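You operate a simulated robot arm through the tools that you are given. There is no shell and no other tool. Be economical: measure what you need, move in short steps, check, and stop when the job is done.

You are at the controls of a simulated robot arm. One attempt, no reset.

JOB
Bring the spool that the rack's job card names from the dryer to the rack's lower shelf.
Fine: unlatch the door first; shut and latch it again.

It is judged by the outcome, as a careful person would: the job done as asked, and still so three seconds after it is handed in. It fails if anything else is knocked over, pushed out of place, dropped, spilled or broken.

ROBOT AND FRAMES
A 7-joint arm with a two-finger parallel gripper on a trunk, on a base that drives. Base frame: it is fixed to the floor where the robot stands at the start and does not move with it; the origin is under the middle of the robot, x ahead of it, y to its left, z up. Readings come in mm, rad, newtons and seconds.
With the tool pointing down near the work surface it reaches from about 100 to 880 mm from the robot's upright axis, wherever it stands. Its first joint turns from -2.897 to 2.897 rad. Places, roughly: dryer door [900, -200, 900]; dryer door latch [700, -200, 1200]; dryer start button [1000, -100, 1200]; dryer stop button [1000, -100, 1100]; heat dial [1100, -100, 1200]; lower shelf of the steel rack [-500, 600, 400]. Payload 1.57 kg.
The TCP is the grasp point between the finger pads, 30 mm short of the fingertips. In the tool frame z runs along the fingers and y along their closing line. Largest opening 80 mm; finger width 17, thickness 12; the body of the gripper, 40 by 82 mm, starts 80 mm behind the TCP.
Orientation is that of the tool frame in the base frame, as a unit quaternion [x, y, z, w]. With the fingers straight down and closing along the base's y, the tool's x points along the base's -x, its y along +y and its z along -z.

CONTROLS
- The arm moves only by the tool nudge_tool. Its arguments are lists of equal length, an entry for each row: "dr": the turn, a rotation vector about the base's x, y, z in rad, a list of three; "translation": the shift along the base's x, y, z in cm, a list of three; "jaw": the finger opening in cm, from 0 to 8. In form: {"dr": [[rx, ry, rz], ...], "translation": [[x, y, z], ...], "jaw": [jaw, ...]}. A call has 1 to 10 rows; each row is the pose to reach, as a shift and turn from the pose commanded when the call began. Rows are played at 5 a second. More than 50 mm and 0.15 rad between two rows, or a gripper value outside its range, and nothing of the call is played. A pose out of reach is approached as far as the arm can. The call stops where the force on the tool passes 70 N (or 10 N more than at its start, if that is more) or the arm is blocked; 0.2 s more then pass. The fingers move at their own pace (about 153 mm/s each) and stop on an object; they squeeze with about 36 N. The grip force told is the motor's: it shows also when the fingers shut on nothing. Time passes only in rows, and 0.2 s behind the last, so rows that repeat a pose let the fingers close. The reply holds the time, the measured pose of the TCP, the force on the tool along the base axes, the opening and the grip force, in the units named above and with some noise, with the torque about the TCP (base axes, N m) and any sound that the robot's microphone picked up, and new pictures: "pictures" is both (left out), scene, wrist or none.
- Cameras (640 x 400 px; columns grow to the right, rows downward): "scene" is now at [-22.8, 207.6, 1348.2]; the picture's right is [0.25, -0.97, 0.00], its down [-0.73, -0.19, -0.66] and it looks along [0.64, 0.17, -0.75] (base axes); focal length 214 px, centre (320, 200). "wrist" rides on the gripper at [72, -7, -122] in the tool frame; the picture's right is [0.09, 1.00, 0.00], its down [-0.84, 0.08, -0.54] and it looks along [-0.54, 0.05, 0.84] (tool axes); focal length 238 px, centre (320, 200). There is no depth. A picture from a camera that has moved, and an enlarged one, comes with that camera's place and axes in the base frame and with its lens.
- roll_base(legs): drives the robot by 1 to 6 legs, each [ahead, left, turn to the left] in mm, mm and rad, along the robot's own axes; the way and the turn of a leg run together, so that a leg with both is an arc; at most 1500 mm and 3.142 rad a leg. The arm and the cameras ride along, it lands a little off, and it stops where it bumps. It gives what a move gives, and a new picture of the scene camera.
- aim_head(pan, tilt): turns the head with the scene camera to pan (to the left, within 2.496 rad either way) and tilt (down, from -0.506 to 1.204), counted from straight ahead of the robot. It gives what a move gives, and a new picture of the scene camera.
- zoom(camera, box): a new picture of the part [left, top, right, bottom] of that camera's present view, enlarged. It takes no simulated time.
- hand_in(): hands the job in; it is judged then, once.

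Go step by step. Nothing tells you exact positions but the pictures and the camera data: compare them with the known pose of the tool, close in by small moves and look again before you grip or let go. The budget is 120 turns and 260 pictures, counting those below and the enlarged ones. Unless the task says otherwise, let go and move clear before handing in.

The tools are called as name(argument=value, ...) on one line, values as JSON. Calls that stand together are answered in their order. nudge_tool: Moves the arm, as the interface text tells. Its arguments: {"type":"object","properties":{"dr":{"type":"array","items":{"type":"array","items":{"type":"number"}}},"translation":{"type":"array","items":{"type":"array","items":{"type":"number"}}},"jaw":{"type":"array","items":{"type":"number"}},"pictures":{"type":"string","enum":["both","scene","wrist","none"]}},"required":["dr","translation","jaw"]} The other tools are called the same way: roll_base (legs) drives the base; aim_head (pan, tilt) turns the head that bears the scene camera; zoom (camera, box) takes an enlarged picture of a part of a camera's view; hand_in () hands the job in.

At the start:

```text
time: 0.0
position: [607.8, 155.8, 1349.9]
tool_rot: [0.0, 1.0, -0.001, 0.0]
ft_force: [-0.4, -0.1, 0.3]
wrist_torque: [0.03, -0.03, 0.02]
gripper_width: 80.2
grip_force: 0.0
robot x, y, heading: [0.3, 2.9, -0.003]
head pan, tilt: [0.257, 0.852]
```

scene: 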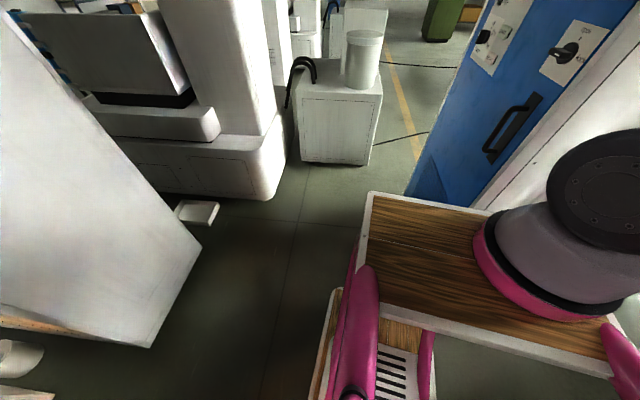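
wrist: 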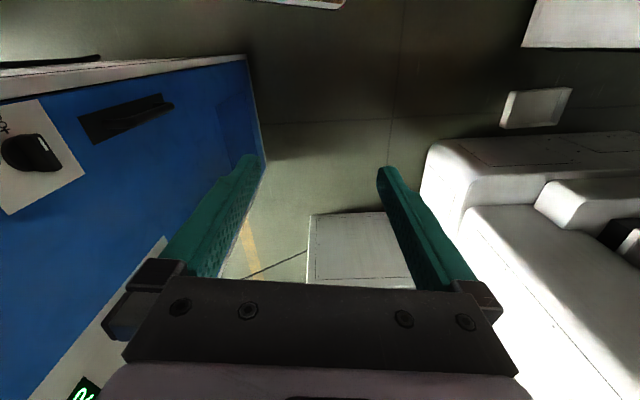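

The blue dryer with its door, handle and latch plate is on the right. I look at it first, then at the rack.

aim_head(pan=-0.25, tilt=0.4)

aim_head(pan=2.3, tilt=0.7)

```text
time: 0.9
position: [607.6, 156.9, 1349.7]
tool_rot: [0.0, 1.0, 0.0, 0.0]
ft_force: [0.4, 0.0, -0.8]
wrist_torque: [-0.01, 0.02, -0.01]
gripper_width: 80.1
grip_force: 0.1
robot x, y, heading: [5.4, 0.1, -0.0]
head pan, tilt: [-0.25, 0.4]
camera scene: at [-8.6, 165.0, 1387.4], right [-0.25, -0.97, 0.0], down [-0.38, 0.1, -0.92], along [0.89, -0.23, -0.39], focal length 214 px, centre (320, 200)
```

scene: 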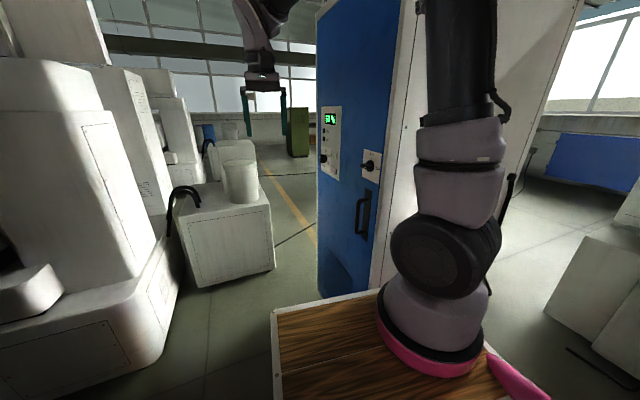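

```text
time: 3.2
position: [608.6, 156.7, 1349.9]
tool_rot: [0.001, 1.0, 0.0, 0.0]
ft_force: [-0.9, 0.1, -0.2]
wrist_torque: [0.02, 0.03, 0.0]
gripper_width: 80.1
grip_force: 0.1
robot x, y, heading: [0.1, -4.4, -0.002]
head pan, tilt: [2.3, 0.7]
camera scene: at [-154.9, 251.1, 1360.6], right [0.75, 0.67, 0.0], down [0.43, -0.48, -0.77], along [-0.51, 0.57, -0.64], focal length 214 px, centre (320, 200)
```

scene: 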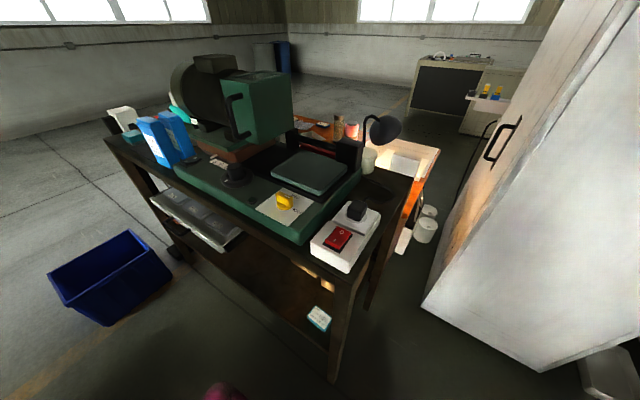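

The steel bench behind-left seems to be the rack with a lower shelf. I zoom for the job card.

zoom(camera="scene", box=[250, 240, 390, 340])

zoom(camera="scene", box=[100, 80, 440, 290])

aim_head(pan=2.49, tilt=1.1)

```text
4.00 times, centred on (320, 290) of scene
camera zoom: at [-154.9, 251.1, 1360.6], right [0.75, 0.67, 0.0], down [0.43, -0.48, -0.77], along [-0.51, 0.57, -0.64], focal length 858 px, centre (320, -160)
```

zoom: 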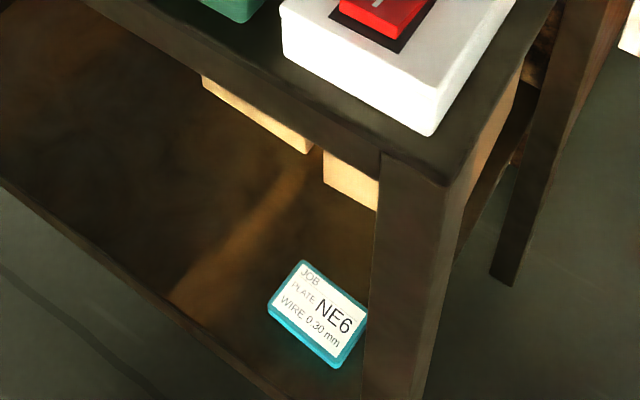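

```text
1.88 times, centred on (270, 185) of scene
camera zoom: at [-154.9, 251.1, 1360.6], right [0.75, 0.67, 0.0], down [0.43, -0.48, -0.77], along [-0.51, 0.57, -0.64], focal length 404 px, centre (414, 228)
```

zoom: 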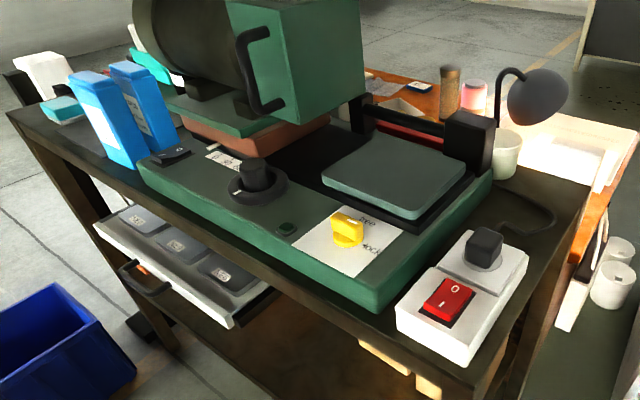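

```text
time: 4.1
position: [608.3, 157.3, 1351.8]
tool_rot: [0.0, 1.0, 0.0, 0.0]
ft_force: [0.1, -0.5, -0.7]
wrist_torque: [0.0, 0.0, 0.0]
gripper_width: 80.3
grip_force: 0.1
robot x, y, heading: [1.6, -1.7, -0.003]
head pan, tilt: [2.491, 1.1]
camera scene: at [-148.6, 226.1, 1330.6], right [0.61, 0.8, 0.0], down [0.71, -0.54, -0.45], along [-0.36, 0.28, -0.89], focal length 214 px, centre (320, 200)
```

scene: 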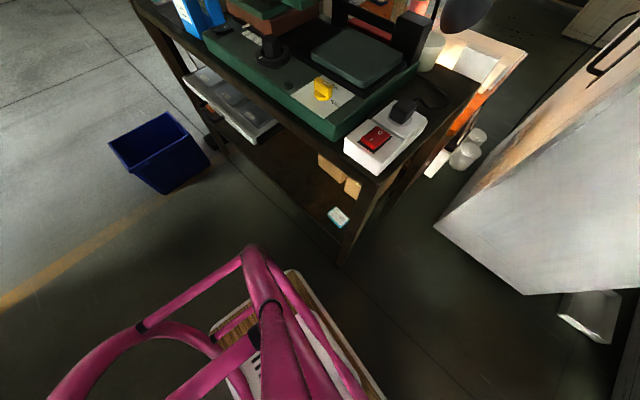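

The card on the rack's lower shelf reads "PLATE NE6, WIRE 0.30 mm". Now a close look at the dryer.

aim_head(pan=-0.25, tilt=0.5)

zoom(camera="scene", box=[290, 80, 420, 290])

zoom(camera="wrist", box=[0, 30, 300, 400])

```text
time: 6.5
position: [607.2, 156.3, 1350.1]
tool_rot: [0.0, 1.0, 0.0, 0.0]
ft_force: [0.4, -0.7, -0.4]
wrist_torque: [-0.01, 0.01, 0.03]
gripper_width: 79.8
grip_force: 0.0
robot x, y, heading: [-2.5, 1.4, 0.004]
head pan, tilt: [-0.25, 0.499]
camera scene: at [-10.2, 165.3, 1378.3], right [-0.25, -0.97, 0.0], down [-0.46, 0.12, -0.88], along [0.85, -0.22, -0.48], focal length 214 px, centre (320, 200)
```

scene: 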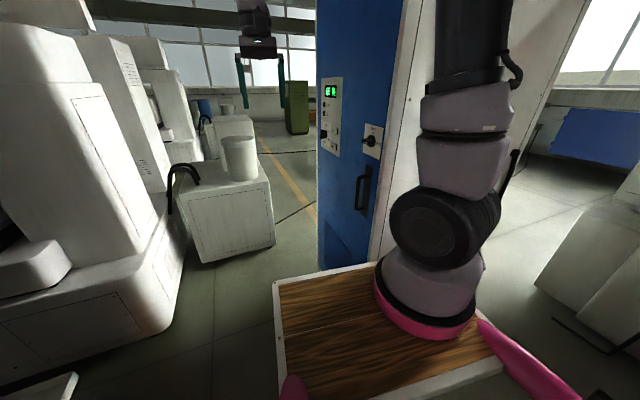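

```text
1.90 times, centred on (355, 185) of scene
camera zoom: at [-10.2, 165.3, 1378.3], right [-0.25, -0.97, 0.0], down [-0.46, 0.12, -0.88], along [0.85, -0.22, -0.48], focal length 408 px, centre (253, 229)
```

zoom: 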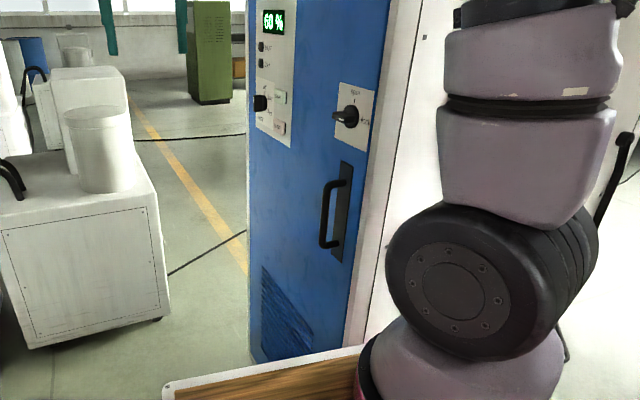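

```text
1.08 times, centred on (150, 215) of wrist (not enlarged: the box is as wide or as high as the picture)
camera zoom: at [535.6, 149.9, 1470.8], right [-0.09, 1.0, 0.0], down [0.84, 0.08, 0.54], along [0.54, 0.05, -0.84], focal length 258 px, centre (504, 184)
```

zoom: 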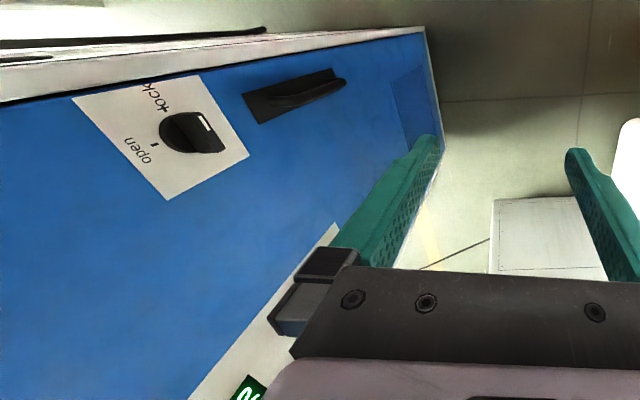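

The knob latch is at about x 690, z 1200 and the handle at about x 750, z 960 on the y = -200 face. I drive to stand in front of the dryer, facing it.

roll_base(legs=[[180, 0, 0], [470, 250, 0], [0, 250, 0], [0, 0, -1.571]])

aim_head(pan=-0.2, tilt=0.4)

```text
time: 9.0
position: [829.2, 155.8, 1350.4]
tool_rot: [0.029, 1.0, 0.0, 0.0]
ft_force: [0.4, -0.2, -0.6]
wrist_torque: [-0.01, -0.01, 0.01]
gripper_width: 79.9
grip_force: 0.0
robot x, y, heading: [212.8, 31.9, -0.055]
head pan, tilt: [-0.25, 0.499]
stopped in leg 2: the robot was blocked; the commanded pose is now the measured one
camera scene: at [212.6, 198.9, 1378.3], right [-0.3, -0.95, 0.0], down [-0.46, 0.14, -0.88], along [0.84, -0.26, -0.48], focal length 214 px, centre (320, 200)
```

scene: 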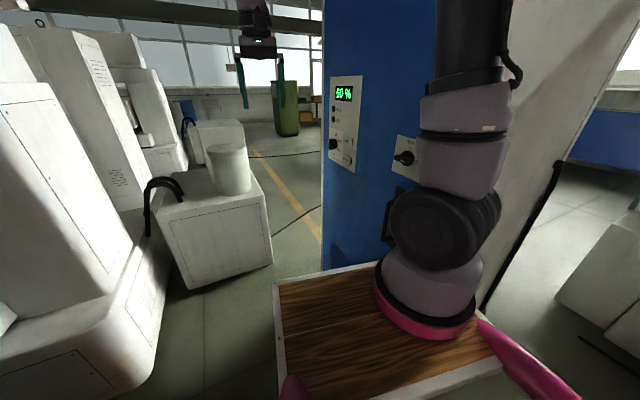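

```text
time: 9.7
position: [829.6, 155.2, 1350.1]
tool_rot: [0.027, 1.0, 0.0, 0.001]
ft_force: [-0.4, 0.1, 0.5]
wrist_torque: [0.02, 0.0, 0.0]
gripper_width: 80.1
grip_force: 0.0
robot x, y, heading: [213.6, 34.9, -0.055]
head pan, tilt: [-0.201, 0.4]
camera scene: at [215.4, 202.8, 1387.4], right [-0.25, -0.97, 0.0], down [-0.38, 0.1, -0.92], along [0.89, -0.23, -0.39], focal length 214 px, centre (320, 200)
```

scene: 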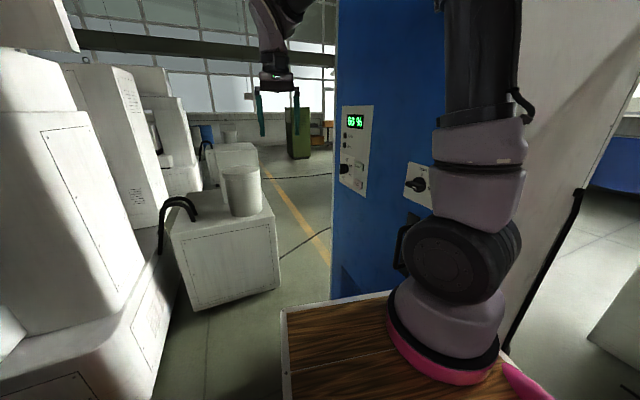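

The front-right corner bumped the dryer's corner. I back off a little, go further left, then ahead.

roll_base(legs=[[-30, 0, 0.055], [0, 200, 0], [300, 150, 0], [160, 130, 0]])

```text
time: 14.7
position: [1252.3, 669.1, 1350.1]
tool_rot: [0.0, 1.0, 0.0, -0.001]
ft_force: [-0.1, -0.4, 1.2]
wrist_torque: [0.0, -0.02, -0.03]
gripper_width: 80.2
grip_force: 0.0
robot x, y, heading: [643.8, 512.4, 0.001]
head pan, tilt: [-0.201, 0.4]
camera scene: at [636.5, 682.9, 1387.4], right [-0.2, -0.98, 0.0], down [-0.38, 0.08, -0.92], along [0.9, -0.18, -0.39], focal length 214 px, centre (320, 200)
```

scene: 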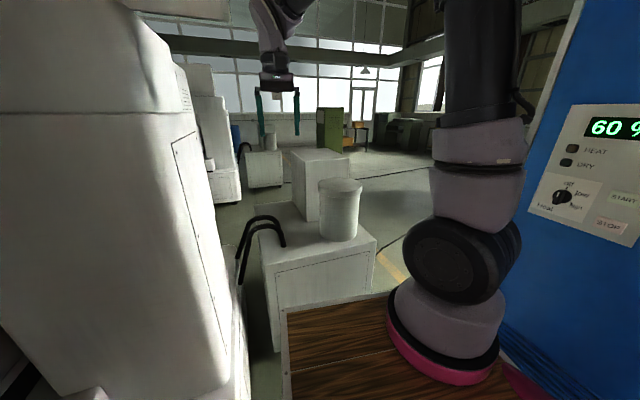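

Clear of the dryer now; turn right to face it.

roll_base(legs=[[0, 0, -1.571]])

aim_head(pan=0.1, tilt=0.4)

```text
time: 18.9
position: [802.8, -94.3, 1350.2]
tool_rot: [0.706, 0.709, 0.0, 0.001]
ft_force: [-0.2, 0.4, -0.9]
wrist_torque: [0.0, 0.01, -0.03]
gripper_width: 80.0
grip_force: 0.1
robot x, y, heading: [646.8, 513.3, -1.567]
head pan, tilt: [-0.201, 0.4]
camera scene: at [817.2, 521.1, 1387.4], right [-0.98, 0.2, 0.0], down [0.08, 0.38, -0.92], along [-0.18, -0.9, -0.39], focal length 214 px, centre (320, 200)
```

scene: 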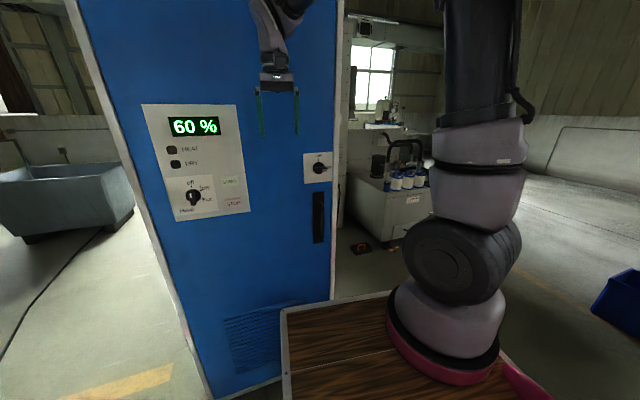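

```text
time: 19.7
position: [803.9, -94.4, 1349.8]
tool_rot: [0.706, 0.708, 0.0, 0.0]
ft_force: [-0.1, 0.8, 0.0]
wrist_torque: [0.0, 0.0, 0.02]
gripper_width: 80.1
grip_force: 0.1
robot x, y, heading: [647.0, 513.0, -1.564]
head pan, tilt: [0.099, 0.4]
camera scene: at [844.9, 519.8, 1387.4], right [-0.99, -0.1, 0.0], down [-0.04, 0.39, -0.92], along [0.09, -0.92, -0.39], focal length 214 px, centre (320, 200)
```

scene: 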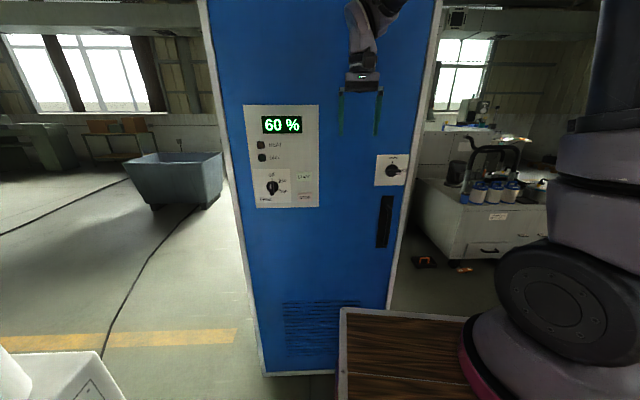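

zoom(camera="scene", box=[340, 130, 430, 260])

zoom(camera="scene", box=[235, 90, 335, 220])

aim_head(pan=0.1, tilt=-0.1)

```text
3.08 times, centred on (385, 195) of scene
camera zoom: at [844.9, 519.8, 1387.4], right [-0.99, -0.1, 0.0], down [-0.04, 0.39, -0.92], along [0.09, -0.92, -0.39], focal length 660 px, centre (120, 215)
```

zoom: 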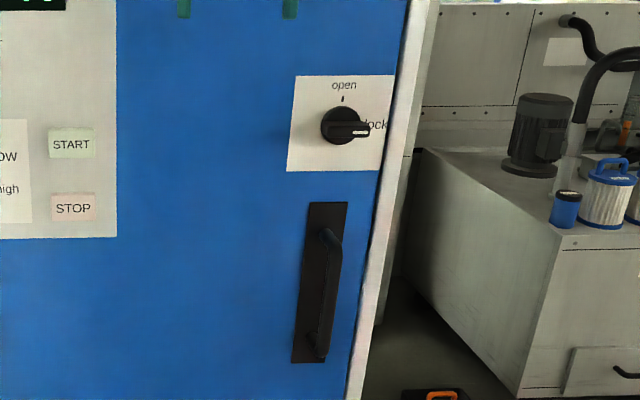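

```text
3.08 times, centred on (285, 155) of scene
camera zoom: at [844.9, 519.8, 1387.4], right [-0.99, -0.1, 0.0], down [-0.04, 0.39, -0.92], along [0.09, -0.92, -0.39], focal length 660 px, centre (428, 338)
```

zoom: 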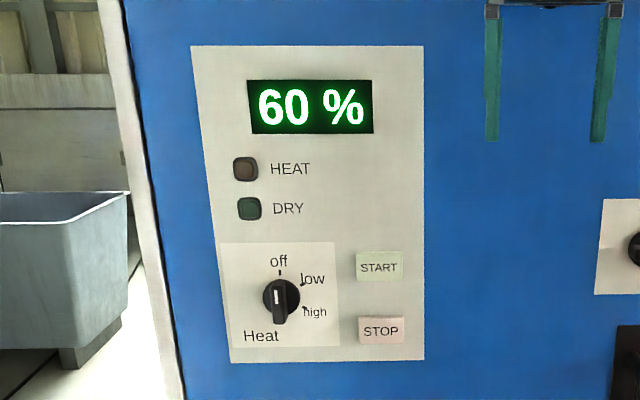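

```text
time: 20.7
position: [803.3, -94.2, 1349.7]
tool_rot: [0.705, 0.709, 0.0, -0.001]
ft_force: [0.0, -0.3, 0.9]
wrist_torque: [-0.01, 0.04, 0.02]
gripper_width: 80.1
grip_force: 0.1
robot x, y, heading: [645.1, 514.2, -1.572]
head pan, tilt: [0.099, -0.099]
camera scene: at [844.4, 525.3, 1433.2], right [-0.99, -0.1, 0.0], down [0.01, -0.1, -1.0], along [0.1, -0.99, 0.1], focal length 214 px, centre (320, 200)
```

scene: 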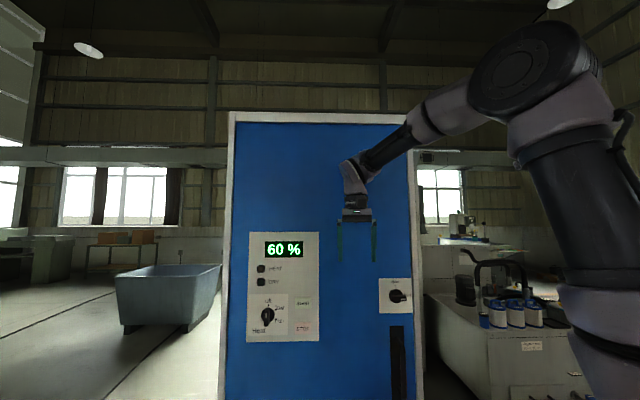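

The door's knob is at "lock" (about x 676, z 1200); it must turn up to "open". The hinge is on the far-x side, so I shift right (-x) to be clear of the door's swing, then bring the tool to point at the door.

roll_base(legs=[[0, -230, 0]])

aim_head(pan=0.4, tilt=0.3)

nudge_tool(dr=[[-0.15, 0, 0], [-0.3, 0, 0], [-0.45, 0, 0], [-0.6, 0, 0], [-0.75, 0, 0], [-0.9, 0, 0], [-1.05, 0, 0], [-1.2, 0, 0], [-1.35, 0, 0], [-1.5, 0, 0]], translation=[[0, 1, 0], [0, 2, -1], [0, 4, -2], [0, 6, -3], [0, 8, -5], [0, 10, -7], [0, 11, -9], [0, 12, -11], [0, 13, -13], [0, 14, -15]], jaw=[8, 8, 8, 8, 8, 8, 8, 8, 8, 8])

```text
time: 22.4
position: [573.4, -95.7, 1350.1]
tool_rot: [0.708, 0.707, 0.0, 0.0]
ft_force: [-0.4, 0.5, 0.4]
wrist_torque: [0.02, 0.01, 0.0]
gripper_width: 80.0
grip_force: 0.0
robot x, y, heading: [418.7, 516.8, -1.57]
head pan, tilt: [0.099, -0.099]
camera scene: at [616.8, 524.2, 1433.2], right [-0.99, -0.1, 0.0], down [0.01, -0.1, -1.0], along [0.1, -0.99, 0.1], focal length 214 px, centre (320, 200)
```

scene: 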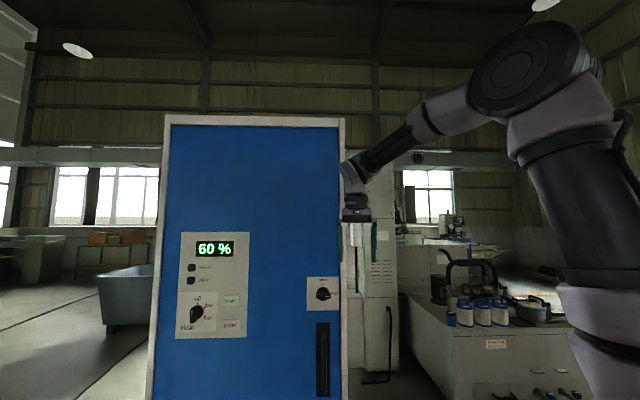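

```text
time: 23.3
position: [572.3, -95.1, 1350.4]
tool_rot: [0.707, 0.707, 0.0, 0.0]
ft_force: [0.4, 0.8, 0.5]
wrist_torque: [-0.02, 0.02, -0.01]
gripper_width: 80.0
grip_force: 0.1
robot x, y, heading: [417.8, 510.8, -1.571]
head pan, tilt: [0.4, 0.3]
camera scene: at [644.5, 524.8, 1396.8], right [-0.92, -0.39, 0.0], down [-0.11, 0.27, -0.96], along [0.37, -0.88, -0.29], focal length 214 px, centre (320, 200)
```

scene: 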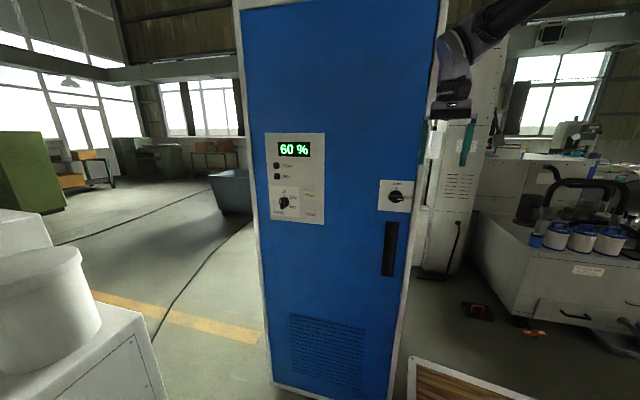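

```text
time: 25.5
position: [634.0, 39.1, 1204.9]
tool_rot: [0.518, 0.516, -0.483, 0.481]
ft_force: [-1.7, -0.6, 0.0]
wrist_torque: [0.0, 0.0, 0.05]
gripper_width: 79.7
grip_force: 0.1
out of reach, approached as far as the arm can: row 8, 9, 10
robot x, y, heading: [418.3, 512.8, -1.572]
head pan, tilt: [0.4, 0.3]
camera scene: at [643.6, 524.2, 1396.8], right [-0.92, -0.39, 0.0], down [-0.11, 0.27, -0.96], along [0.37, -0.88, -0.3], focal length 214 px, centre (320, 200)
camera wrist: at [626.7, 165.2, 1140.5], right [1.0, 0.0, -0.09], down [0.08, 0.48, 0.87], along [0.05, -0.88, 0.48], focal length 238 px, centre (320, 200)
```

scene: 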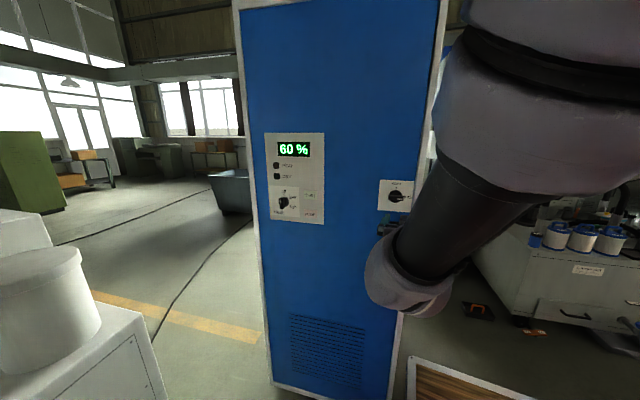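
wrist: 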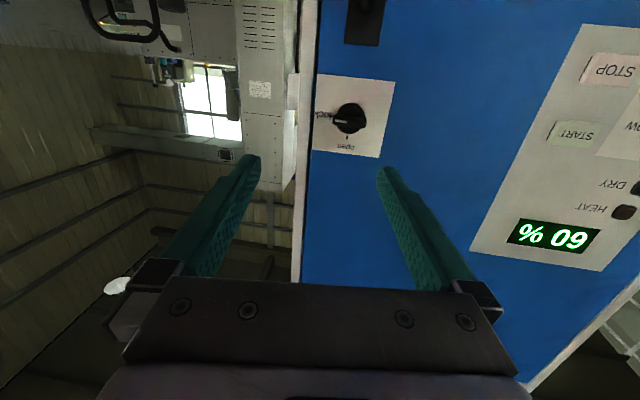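

The tool was too close to the body to fold fully. I back the base off 130 mm, finish the pitch and roll so that the fingers close vertically on the horizontal knob bar.

roll_base(legs=[[-140, 0, 0]])

nudge_tool(dr=[[-0.03, 0, 0], [-0.07, 0, 0]], translation=[[1, -3, 0], [3, -6, 0]], jaw=[8, 8], pictures="none")

nudge_tool(dr=[[0, -0.15, 0], [0, -0.3, 0], [0, -0.45, 0], [0, -0.6, 0], [0, -0.75, 0], [0, -0.9, 0], [0, -1.05, 0], [0, -1.2, 0], [0, -1.35, 0], [0, -1.5, 0]], translation=[[0, -1, 0], [0, -2, 0], [0, -3, 0], [0, -4, 0], [0, -5, 0], [0, -6, 0], [0, -6, 0], [0, -6, 0], [0, -6, 0], [0, -6, 0]], jaw=[8, 8, 8, 8, 8, 8, 8, 8, 8, 8])

```text
time: 26.8
position: [635.6, 181.5, 1204.3]
tool_rot: [0.518, 0.518, -0.481, 0.481]
ft_force: [-0.5, 0.2, 0.2]
wrist_torque: [-0.01, -0.01, -0.01]
gripper_width: 79.9
grip_force: 0.2
robot x, y, heading: [416.1, 653.8, -1.565]
head pan, tilt: [0.4, 0.3]
camera scene: at [644.4, 666.4, 1396.7], right [-0.92, -0.39, 0.0], down [-0.12, 0.27, -0.96], along [0.37, -0.88, -0.3], focal length 214 px, centre (320, 200)
```

scene: 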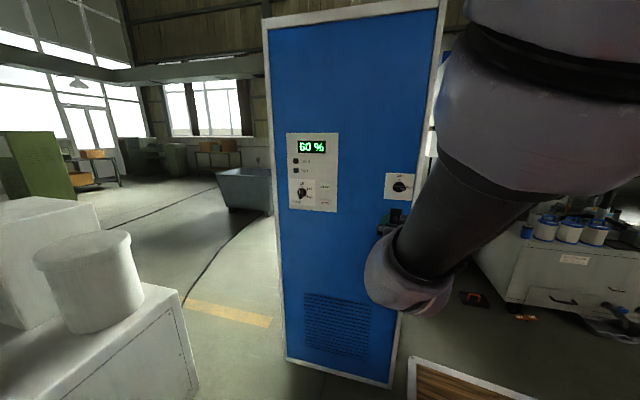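

```text
time: 27.4
position: [666.1, 118.5, 1206.3]
tool_rot: [0.501, 0.5, -0.499, 0.499]
ft_force: [0.3, 0.9, 0.3]
wrist_torque: [-0.02, -0.03, 0.02]
gripper_width: 80.2
grip_force: 0.0
robot x, y, heading: [418.7, 657.3, -1.57]
head pan, tilt: [0.4, 0.3]
```

```text
time: 29.8
position: [443.8, -25.4, 1399.1]
tool_rot: [0.64, -0.228, -0.175, 0.712]
ft_force: [0.6, 0.7, -0.3]
wrist_torque: [0.0, 0.01, -0.02]
gripper_width: 80.2
grip_force: 0.1
out of reach, approached as far as the arm can: row 4, 5, 6, 7, 8, 9, 10
robot x, y, heading: [412.7, 654.1, -1.57]
head pan, tilt: [0.4, 0.3]
stopped in row 10: the arm was blocked; the commanded pose is now the measured one
camera scene: at [645.0, 667.4, 1396.6], right [-0.92, -0.39, 0.0], down [-0.12, 0.27, -0.96], along [0.37, -0.88, -0.3], focal length 214 px, centre (320, 200)
camera wrist: at [570.5, 35.0, 1388.4], right [0.03, 0.07, 1.0], down [-0.4, 0.91, -0.05], along [-0.91, -0.4, 0.06], focal length 238 px, centre (320, 200)
```

scene: 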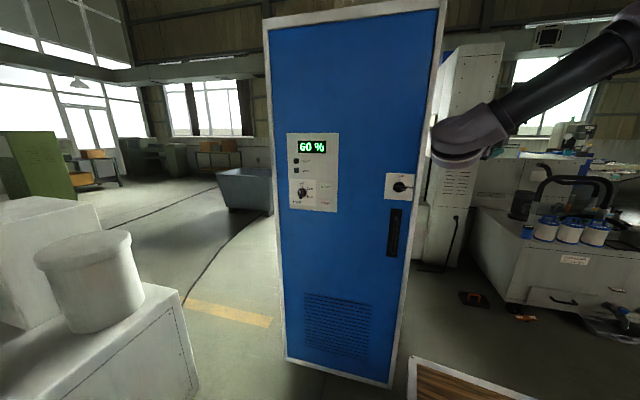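
wrist: 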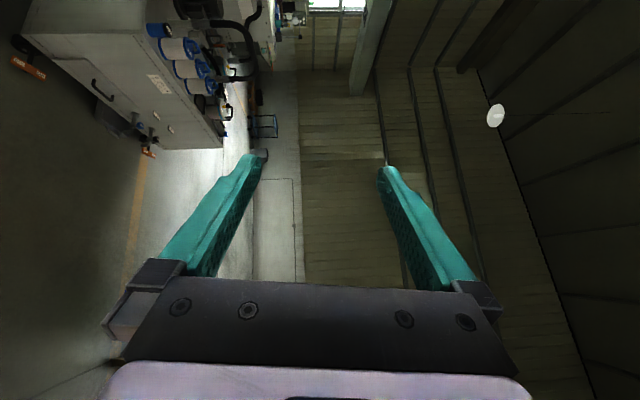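

That roll direction hits a joint limit. I unwind back to the earlier pose and will roll the other way.

nudge_tool(dr=[[0.045, 0.133, 0.031], [0.09, 0.266, 0.063], [0.135, 0.399, 0.094], [0.18, 0.532, 0.125], [0.225, 0.665, 0.157], [0.27, 0.798, 0.188], [0.315, 0.931, 0.219], [0.36, 1.064, 0.251], [0.405, 1.197, 0.282], [0.45, 1.33, 0.313]], translation=[[2, 2, -2], [4, 4, -4], [6, 6, -6], [8, 8, -8], [10, 8.5, -10], [12, 8.5, -12], [14, 8.5, -14], [17, 8.5, -16], [19, 8.5, -18], [21, 8.5, -19]], jaw=[8, 8, 8, 8, 8, 8, 8, 8, 8, 8], pictures="scene")

```text
time: 32.0
position: [653.3, 56.0, 1204.5]
tool_rot: [0.554, 0.389, -0.47, 0.566]
ft_force: [-0.2, -0.1, 0.4]
wrist_torque: [0.0, -0.03, 0.02]
gripper_width: 80.1
grip_force: 0.1
robot x, y, heading: [414.8, 654.8, -1.567]
head pan, tilt: [0.4, 0.3]
camera scene: at [644.2, 666.4, 1396.7], right [-0.92, -0.39, 0.0], down [-0.12, 0.27, -0.96], along [0.37, -0.88, -0.3], focal length 214 px, centre (320, 200)
```

scene: 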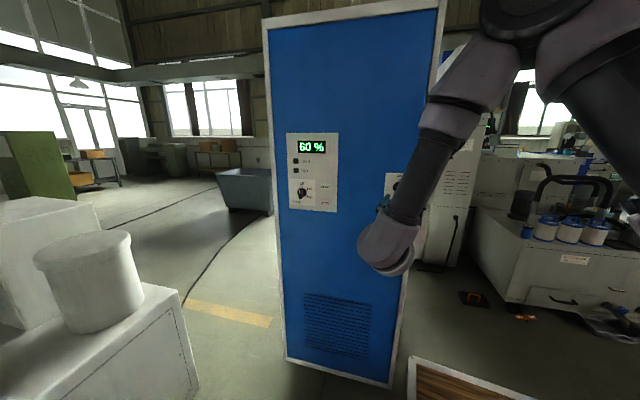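

nudge_tool(dr=[[0.01, 0.149, 0], [0.021, 0.298, 0], [0.032, 0.447, 0], [0.043, 0.596, -0.006], [0.054, 0.745, -0.007], [0.064, 0.894, -0.009], [0.075, 1.043, -0.01], [0.086, 1.192, -0.012], [0.097, 1.341, -0.013], [0.107, 1.49, -0.015]], translation=[[0, 0, 0], [0, 0, 0], [0.5, 0, 0], [1, 0, 0], [1, 0, 0], [1.5, 0, 0], [2, 0, 0], [2, 0, 0], [2, 0, 0], [2, 0, 0]], jaw=[8, 8, 8, 8, 8, 8, 8, 8, 8, 8], pictures="none")

nudge_tool(dr=[[0.01, 0.14, 0], [0.02, 0.28, -0.002], [0.025, 0.341, -0.003]], translation=[[0, 0, 0], [0, 0, 0], [0, 0, 0]], jaw=[8, 8, 8])

```text
time: 34.2
position: [671.7, 57.4, 1205.9]
tool_rot: [-0.119, -0.688, 0.705, -0.122]
ft_force: [0.5, -0.5, 0.6]
wrist_torque: [-0.02, -0.01, 0.04]
gripper_width: 80.1
grip_force: 0.1
robot x, y, heading: [414.0, 652.4, -1.569]
head pan, tilt: [0.4, 0.3]
```

```text
time: 35.0
position: [670.5, 56.3, 1205.4]
tool_rot: [0.0, 0.708, -0.706, 0.001]
ft_force: [0.2, 0.8, -0.9]
wrist_torque: [0.01, -0.01, 0.01]
gripper_width: 80.3
grip_force: 0.2
robot x, y, heading: [415.9, 656.4, -1.572]
head pan, tilt: [0.4, 0.3]
camera scene: at [644.4, 666.4, 1396.7], right [-0.92, -0.39, 0.0], down [-0.12, 0.27, -0.96], along [0.37, -0.88, -0.3], focal length 214 px, centre (320, 200)
camera wrist: at [598.7, 178.2, 1211.8], right [-0.09, 0.0, -1.0], down [0.84, 0.54, -0.07], along [0.54, -0.84, -0.05], focal length 238 px, centre (320, 200)
```

scene: 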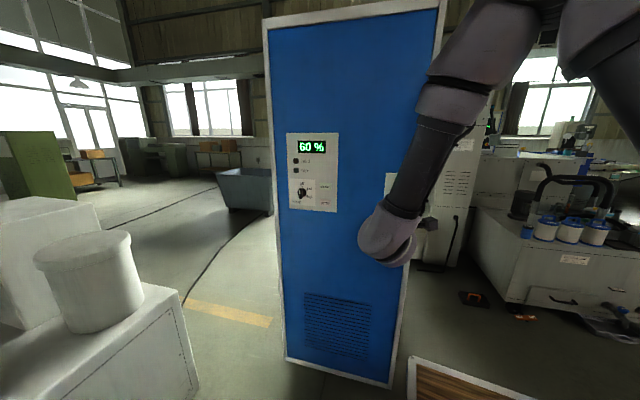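
wrist: 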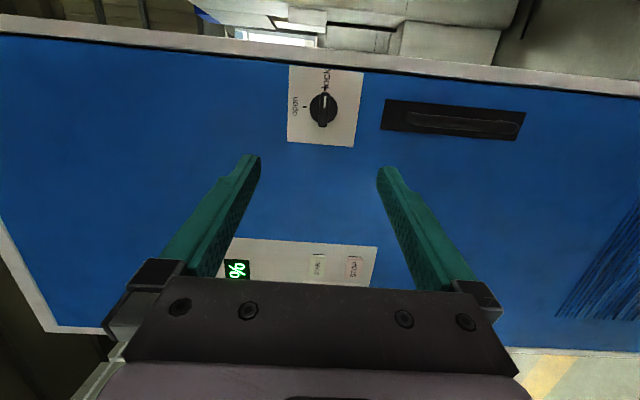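

Orientation is right. By both cameras the knob is near x 665, z 1203, y about -215. I close in by 120 mm.

nudge_tool(dr=[[0, 0, 0], [0, 0, 0], [0, 0, 0], [0, 0, 0]], translation=[[-0.3, -3, 0], [-0.6, -6, 0], [-0.6, -9, 0], [-0.6, -12, 0]], jaw=[6, 6, 6, 6])

zoom(camera="wrist", box=[220, 20, 440, 160])

```text
time: 36.0
position: [664.8, -63.9, 1206.6]
tool_rot: [0.001, 0.708, -0.707, 0.002]
ft_force: [0.5, -0.1, 1.3]
wrist_torque: [0.01, 0.02, 0.0]
gripper_width: 59.9
grip_force: 0.1
robot x, y, heading: [415.7, 650.2, -1.57]
head pan, tilt: [0.4, 0.3]
camera scene: at [644.4, 666.8, 1396.7], right [-0.92, -0.39, 0.0], down [-0.12, 0.27, -0.96], along [0.37, -0.88, -0.3], focal length 214 px, centre (320, 200)
camera wrist: at [591.3, 57.5, 1211.3], right [-0.09, 0.0, -1.0], down [0.84, 0.54, -0.07], along [0.54, -0.84, -0.05], focal length 238 px, centre (320, 200)
```

scene: 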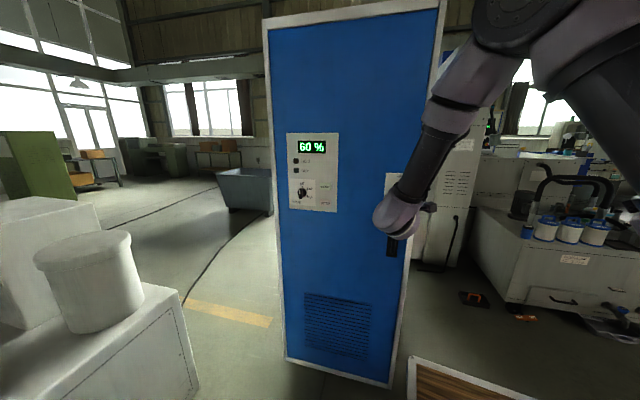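
wrist: 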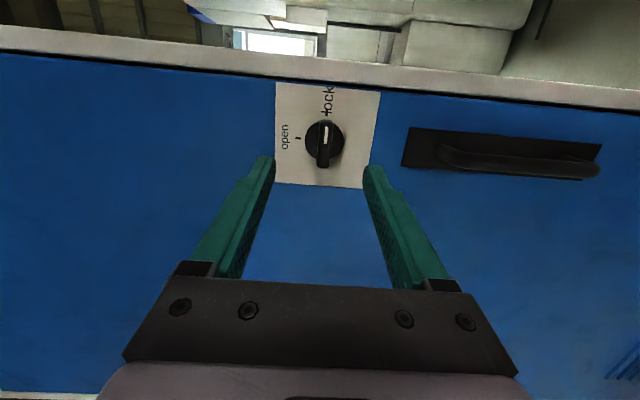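

```text
2.86 times, centred on (330, 90) of wrist
camera zoom: at [591.3, 57.5, 1211.3], right [-0.09, 0.0, -1.0], down [0.84, 0.54, -0.07], along [0.54, -0.84, -0.05], focal length 681 px, centre (291, 514)
```

zoom: 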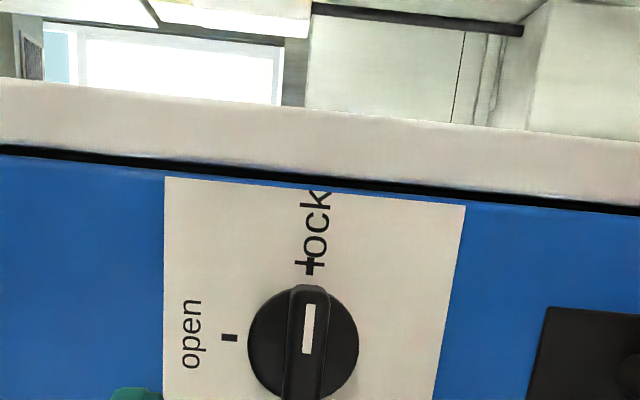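

nudge_tool(dr=[[0, 0, 0], [0, 0, 0], [0, 0, 0]], translation=[[0, -2, -0.3], [0.2, -4, -0.6], [0.2, -5, -0.6]], jaw=[6, 6, 6], pictures="wrist")

zoom(camera="wrist", box=[220, 80, 440, 220])

```text
time: 36.8
position: [666.7, -113.5, 1200.5]
tool_rot: [-0.001, -0.707, 0.707, -0.002]
ft_force: [-0.6, 0.3, 0.2]
wrist_torque: [0.01, -0.01, 0.01]
gripper_width: 60.0
grip_force: 0.1
robot x, y, heading: [414.4, 653.9, -1.568]
head pan, tilt: [0.4, 0.3]
camera wrist: at [594.6, 8.7, 1205.3], right [-0.09, 0.0, -1.0], down [0.84, 0.54, -0.07], along [0.54, -0.84, -0.05], focal length 238 px, centre (320, 200)
```

wrist: 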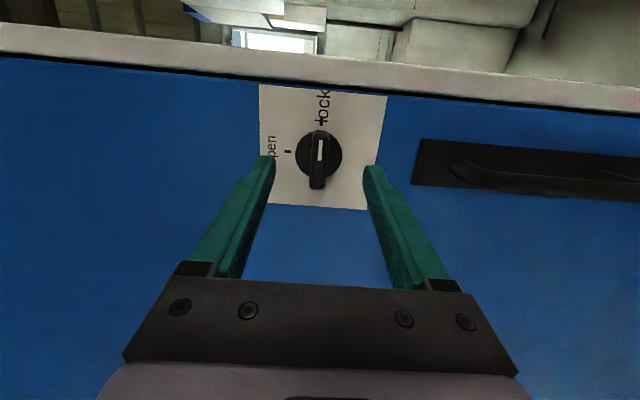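

```text
2.86 times, centred on (330, 150) of wrist
camera zoom: at [594.6, 8.7, 1205.3], right [-0.09, 0.0, -1.0], down [0.84, 0.54, -0.07], along [0.54, -0.84, -0.05], focal length 681 px, centre (291, 343)
```

zoom: 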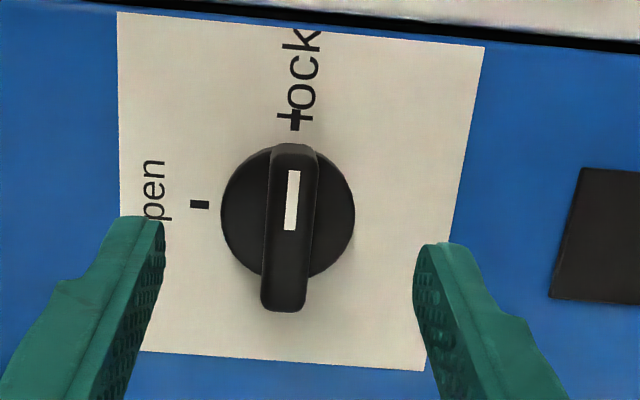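

nudge_tool(dr=[[0, 0, 0], [0, 0, 0], [0, 0, 0]], translation=[[0, -1, 0], [0, -2, 0], [0, -3, 0]], jaw=[6, 6, 6], pictures="wrist")

zoom(camera="wrist", box=[220, 80, 440, 220])

```text
time: 37.6
position: [666.4, -143.4, 1199.6]
tool_rot: [0.001, 0.708, -0.706, 0.001]
ft_force: [-0.3, -0.3, 0.7]
wrist_torque: [0.02, 0.02, 0.01]
gripper_width: 60.1
grip_force: 0.1
robot x, y, heading: [416.1, 651.4, -1.566]
head pan, tilt: [0.4, 0.3]
camera wrist: at [594.9, -21.1, 1205.2], right [-0.09, 0.0, -1.0], down [0.84, 0.54, -0.07], along [0.54, -0.84, -0.05], focal length 238 px, centre (320, 200)
```

wrist: 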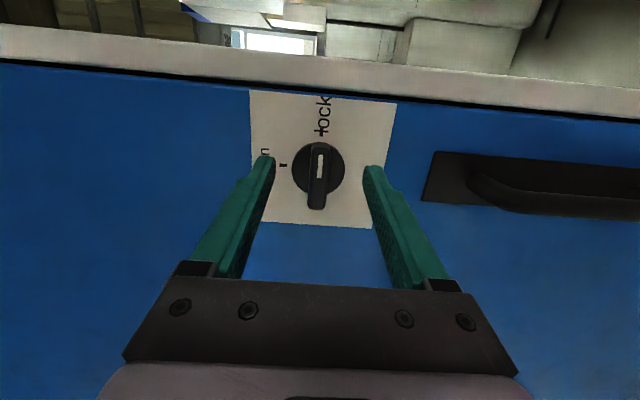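

```text
2.86 times, centred on (330, 150) of wrist
camera zoom: at [594.9, -21.1, 1205.2], right [-0.09, 0.0, -1.0], down [0.84, 0.54, -0.07], along [0.54, -0.84, -0.05], focal length 681 px, centre (291, 343)
```

zoom: 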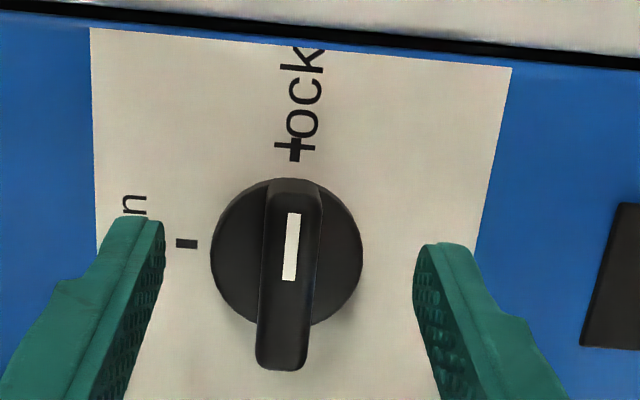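

Knob centre computes to about (675, -190, 1199). I move in 18 mm more and grip the bar.

nudge_tool(dr=[[0, 0, 0], [0, 0, 0], [0, 0, 0], [0, 0, 0], [0, 0, 0]], translation=[[0.9, -0.8, 0], [0.9, -1.8, 0], [0.9, -1.8, 0], [0.9, -1.8, 0], [0.9, -1.8, 0]], jaw=[6, 6, 2, 0, 0], pictures="wrist")

zoom(camera="wrist", box=[220, 80, 440, 220])

```text
time: 38.8
position: [677.9, -160.7, 1199.8]
tool_rot: [0.001, 0.708, -0.706, 0.001]
ft_force: [0.6, 1.4, 0.0]
wrist_torque: [0.03, 0.02, 0.09]
gripper_width: 39.7
grip_force: 44.8
robot x, y, heading: [416.5, 656.6, -1.566]
head pan, tilt: [0.4, 0.3]
camera wrist: at [605.2, -38.9, 1205.7], right [-0.09, 0.0, -1.0], down [0.84, 0.54, -0.07], along [0.54, -0.84, -0.05], focal length 238 px, centre (320, 200)
```

wrist: 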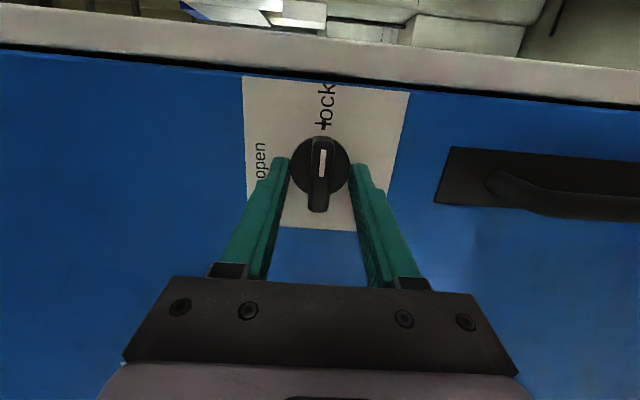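

```text
2.86 times, centred on (330, 150) of wrist
camera zoom: at [605.2, -38.9, 1205.7], right [-0.09, 0.0, -1.0], down [0.84, 0.54, -0.07], along [0.54, -0.84, -0.05], focal length 681 px, centre (291, 343)
```

zoom: 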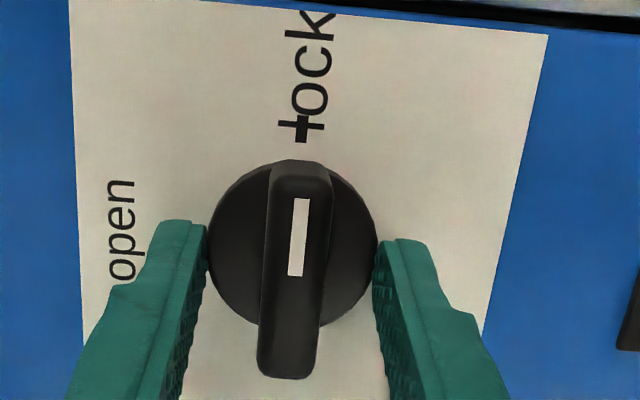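

The fingers caught the 40 mm disc under the bar. I open, back off 9 mm, and grip the bar itself.

nudge_tool(dr=[[0, 0, 0], [0, 0, 0], [0, 0, 0], [0, 0, 0], [0, 0, 0], [0, 0, 0]], translation=[[0, 0, 0], [0, 0.9, 0], [0, 0.9, 0], [0, 0.9, 0], [0, 0.9, 0], [0, 0.9, 0]], jaw=[6, 6, 6, 0, 0, 0], pictures="wrist")

zoom(camera="wrist", box=[220, 80, 440, 220])

```text
time: 40.2
position: [675.5, -152.0, 1200.2]
tool_rot: [0.001, 0.708, -0.706, 0.002]
ft_force: [-0.7, 0.7, -2.7]
wrist_torque: [-0.3, 0.29, -0.08]
gripper_width: 13.3
grip_force: 29.7
robot x, y, heading: [419.3, 654.4, -1.566]
head pan, tilt: [0.4, 0.3]
camera wrist: at [603.9, -30.8, 1205.7], right [-0.09, 0.0, -1.0], down [0.84, 0.54, -0.07], along [0.54, -0.84, -0.05], focal length 238 px, centre (320, 200)
```

wrist: 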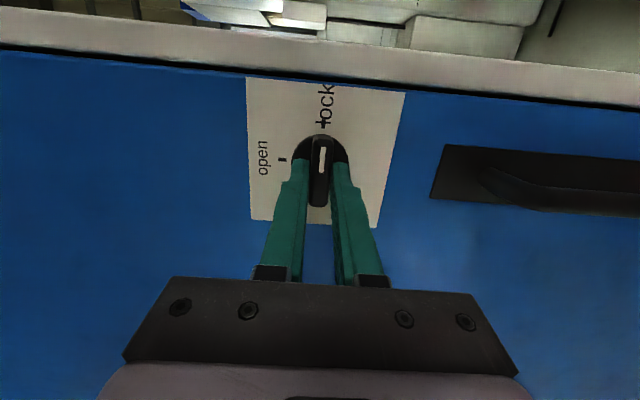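

```text
2.86 times, centred on (330, 150) of wrist
camera zoom: at [603.9, -30.8, 1205.7], right [-0.09, 0.0, -1.0], down [0.84, 0.54, -0.07], along [0.54, -0.84, -0.05], focal length 681 px, centre (291, 343)
```

zoom: 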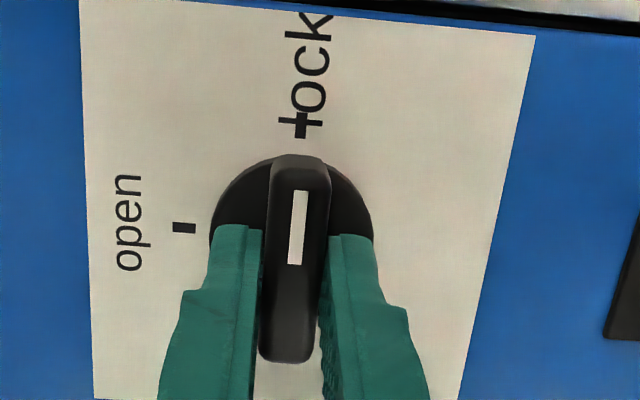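

The bar is gripped (13 mm). Turn it 90° to "open".

nudge_tool(dr=[[0, 0.15, 0], [0, 0.3, 0], [0, 0.45, 0], [0, 0.6, 0], [0, 0.75, 0], [0, 0.9, 0], [0, 1.05, 0], [0, 1.2, 0], [0, 1.35, 0], [0, 1.5, 0]], translation=[[0, 0, 0], [0, 0, 0], [0, 0, 0], [0, 0, 0], [0, 0, 0], [0, 0, 0], [0, 0, 0], [0, 0, 0], [0, 0, 0], [0, 0, 0]], jaw=[0, 0, 0, 0, 0, 0, 0, 0, 0, 0])

```text
time: 42.4
position: [675.1, -153.5, 1199.9]
tool_rot: [-0.481, 0.519, -0.517, -0.482]
ft_force: [-13.6, 4.2, -12.5]
wrist_torque: [-0.63, -0.1, 0.25]
gripper_width: 16.3
grip_force: 31.2
robot x, y, heading: [416.5, 655.5, -1.567]
head pan, tilt: [0.4, 0.3]
camera scene: at [643.7, 666.2, 1396.8], right [-0.92, -0.39, 0.0], down [-0.12, 0.27, -0.96], along [0.37, -0.88, -0.3], focal length 214 px, centre (320, 200)
camera wrist: at [676.2, -31.5, 1271.3], right [-1.0, 0.0, 0.02], down [-0.01, 0.54, -0.84], along [-0.01, -0.84, -0.54], focal length 238 px, centre (320, 200)
```

scene: 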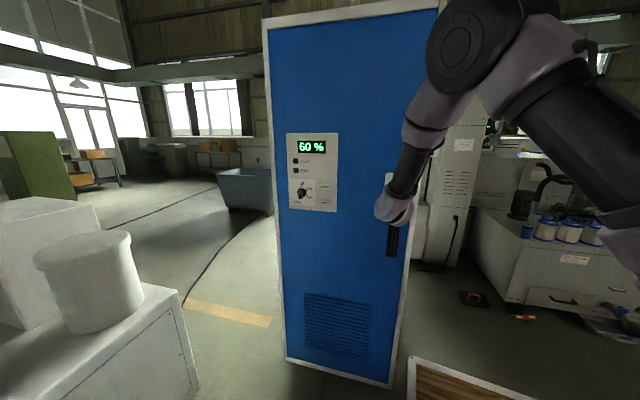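
wrist: 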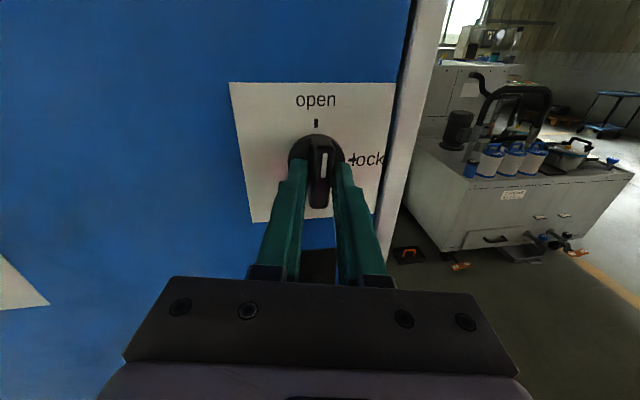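

It turns; finish the last bit slightly past, then open and back off to look.

nudge_tool(dr=[[0, 0.07, 0], [0, 0.14, 0], [0, 0.14, 0], [0, 0.1, 0], [0, 0.07, 0], [0, 0.07, 0]], translation=[[0, 0, 0], [0, 0, 0], [0, 0, 0], [0, 0, 0], [0, 3, 0], [0, 6, 0]], jaw=[0, 0, 5, 6, 6, 6], pictures="wrist")

zoom(camera="wrist", box=[220, 60, 440, 200])

```text
time: 43.8
position: [676.4, -93.8, 1201.4]
tool_rot: [-0.498, 0.502, -0.5, -0.499]
ft_force: [0.2, -0.5, -0.4]
wrist_torque: [-0.02, 0.02, -0.03]
gripper_width: 60.1
grip_force: 0.0
robot x, y, heading: [417.6, 651.5, -1.568]
head pan, tilt: [0.4, 0.3]
camera wrist: at [681.6, 28.6, 1271.4], right [-1.0, 0.0, 0.09], down [-0.07, 0.54, -0.84], along [-0.05, -0.84, -0.54], focal length 238 px, centre (320, 200)
```

wrist: 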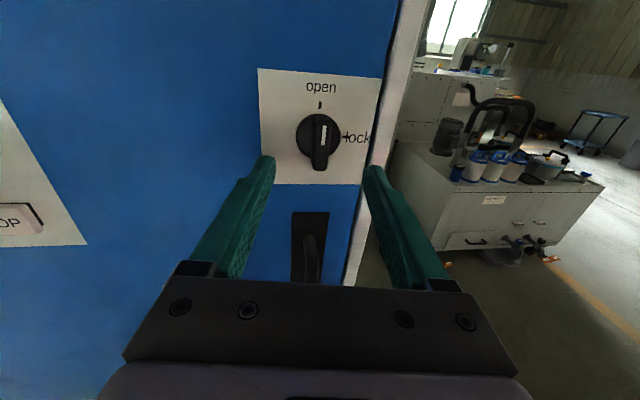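

```text
2.86 times, centred on (330, 130) of wrist
camera zoom: at [681.6, 28.6, 1271.4], right [-1.0, 0.0, 0.09], down [-0.07, 0.54, -0.84], along [-0.05, -0.84, -0.54], focal length 681 px, centre (291, 400)
```

zoom: 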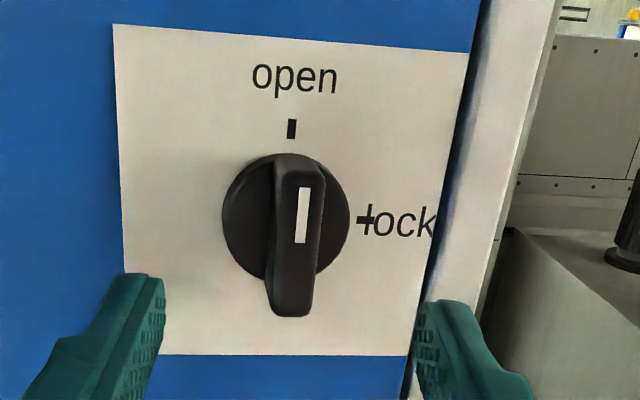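

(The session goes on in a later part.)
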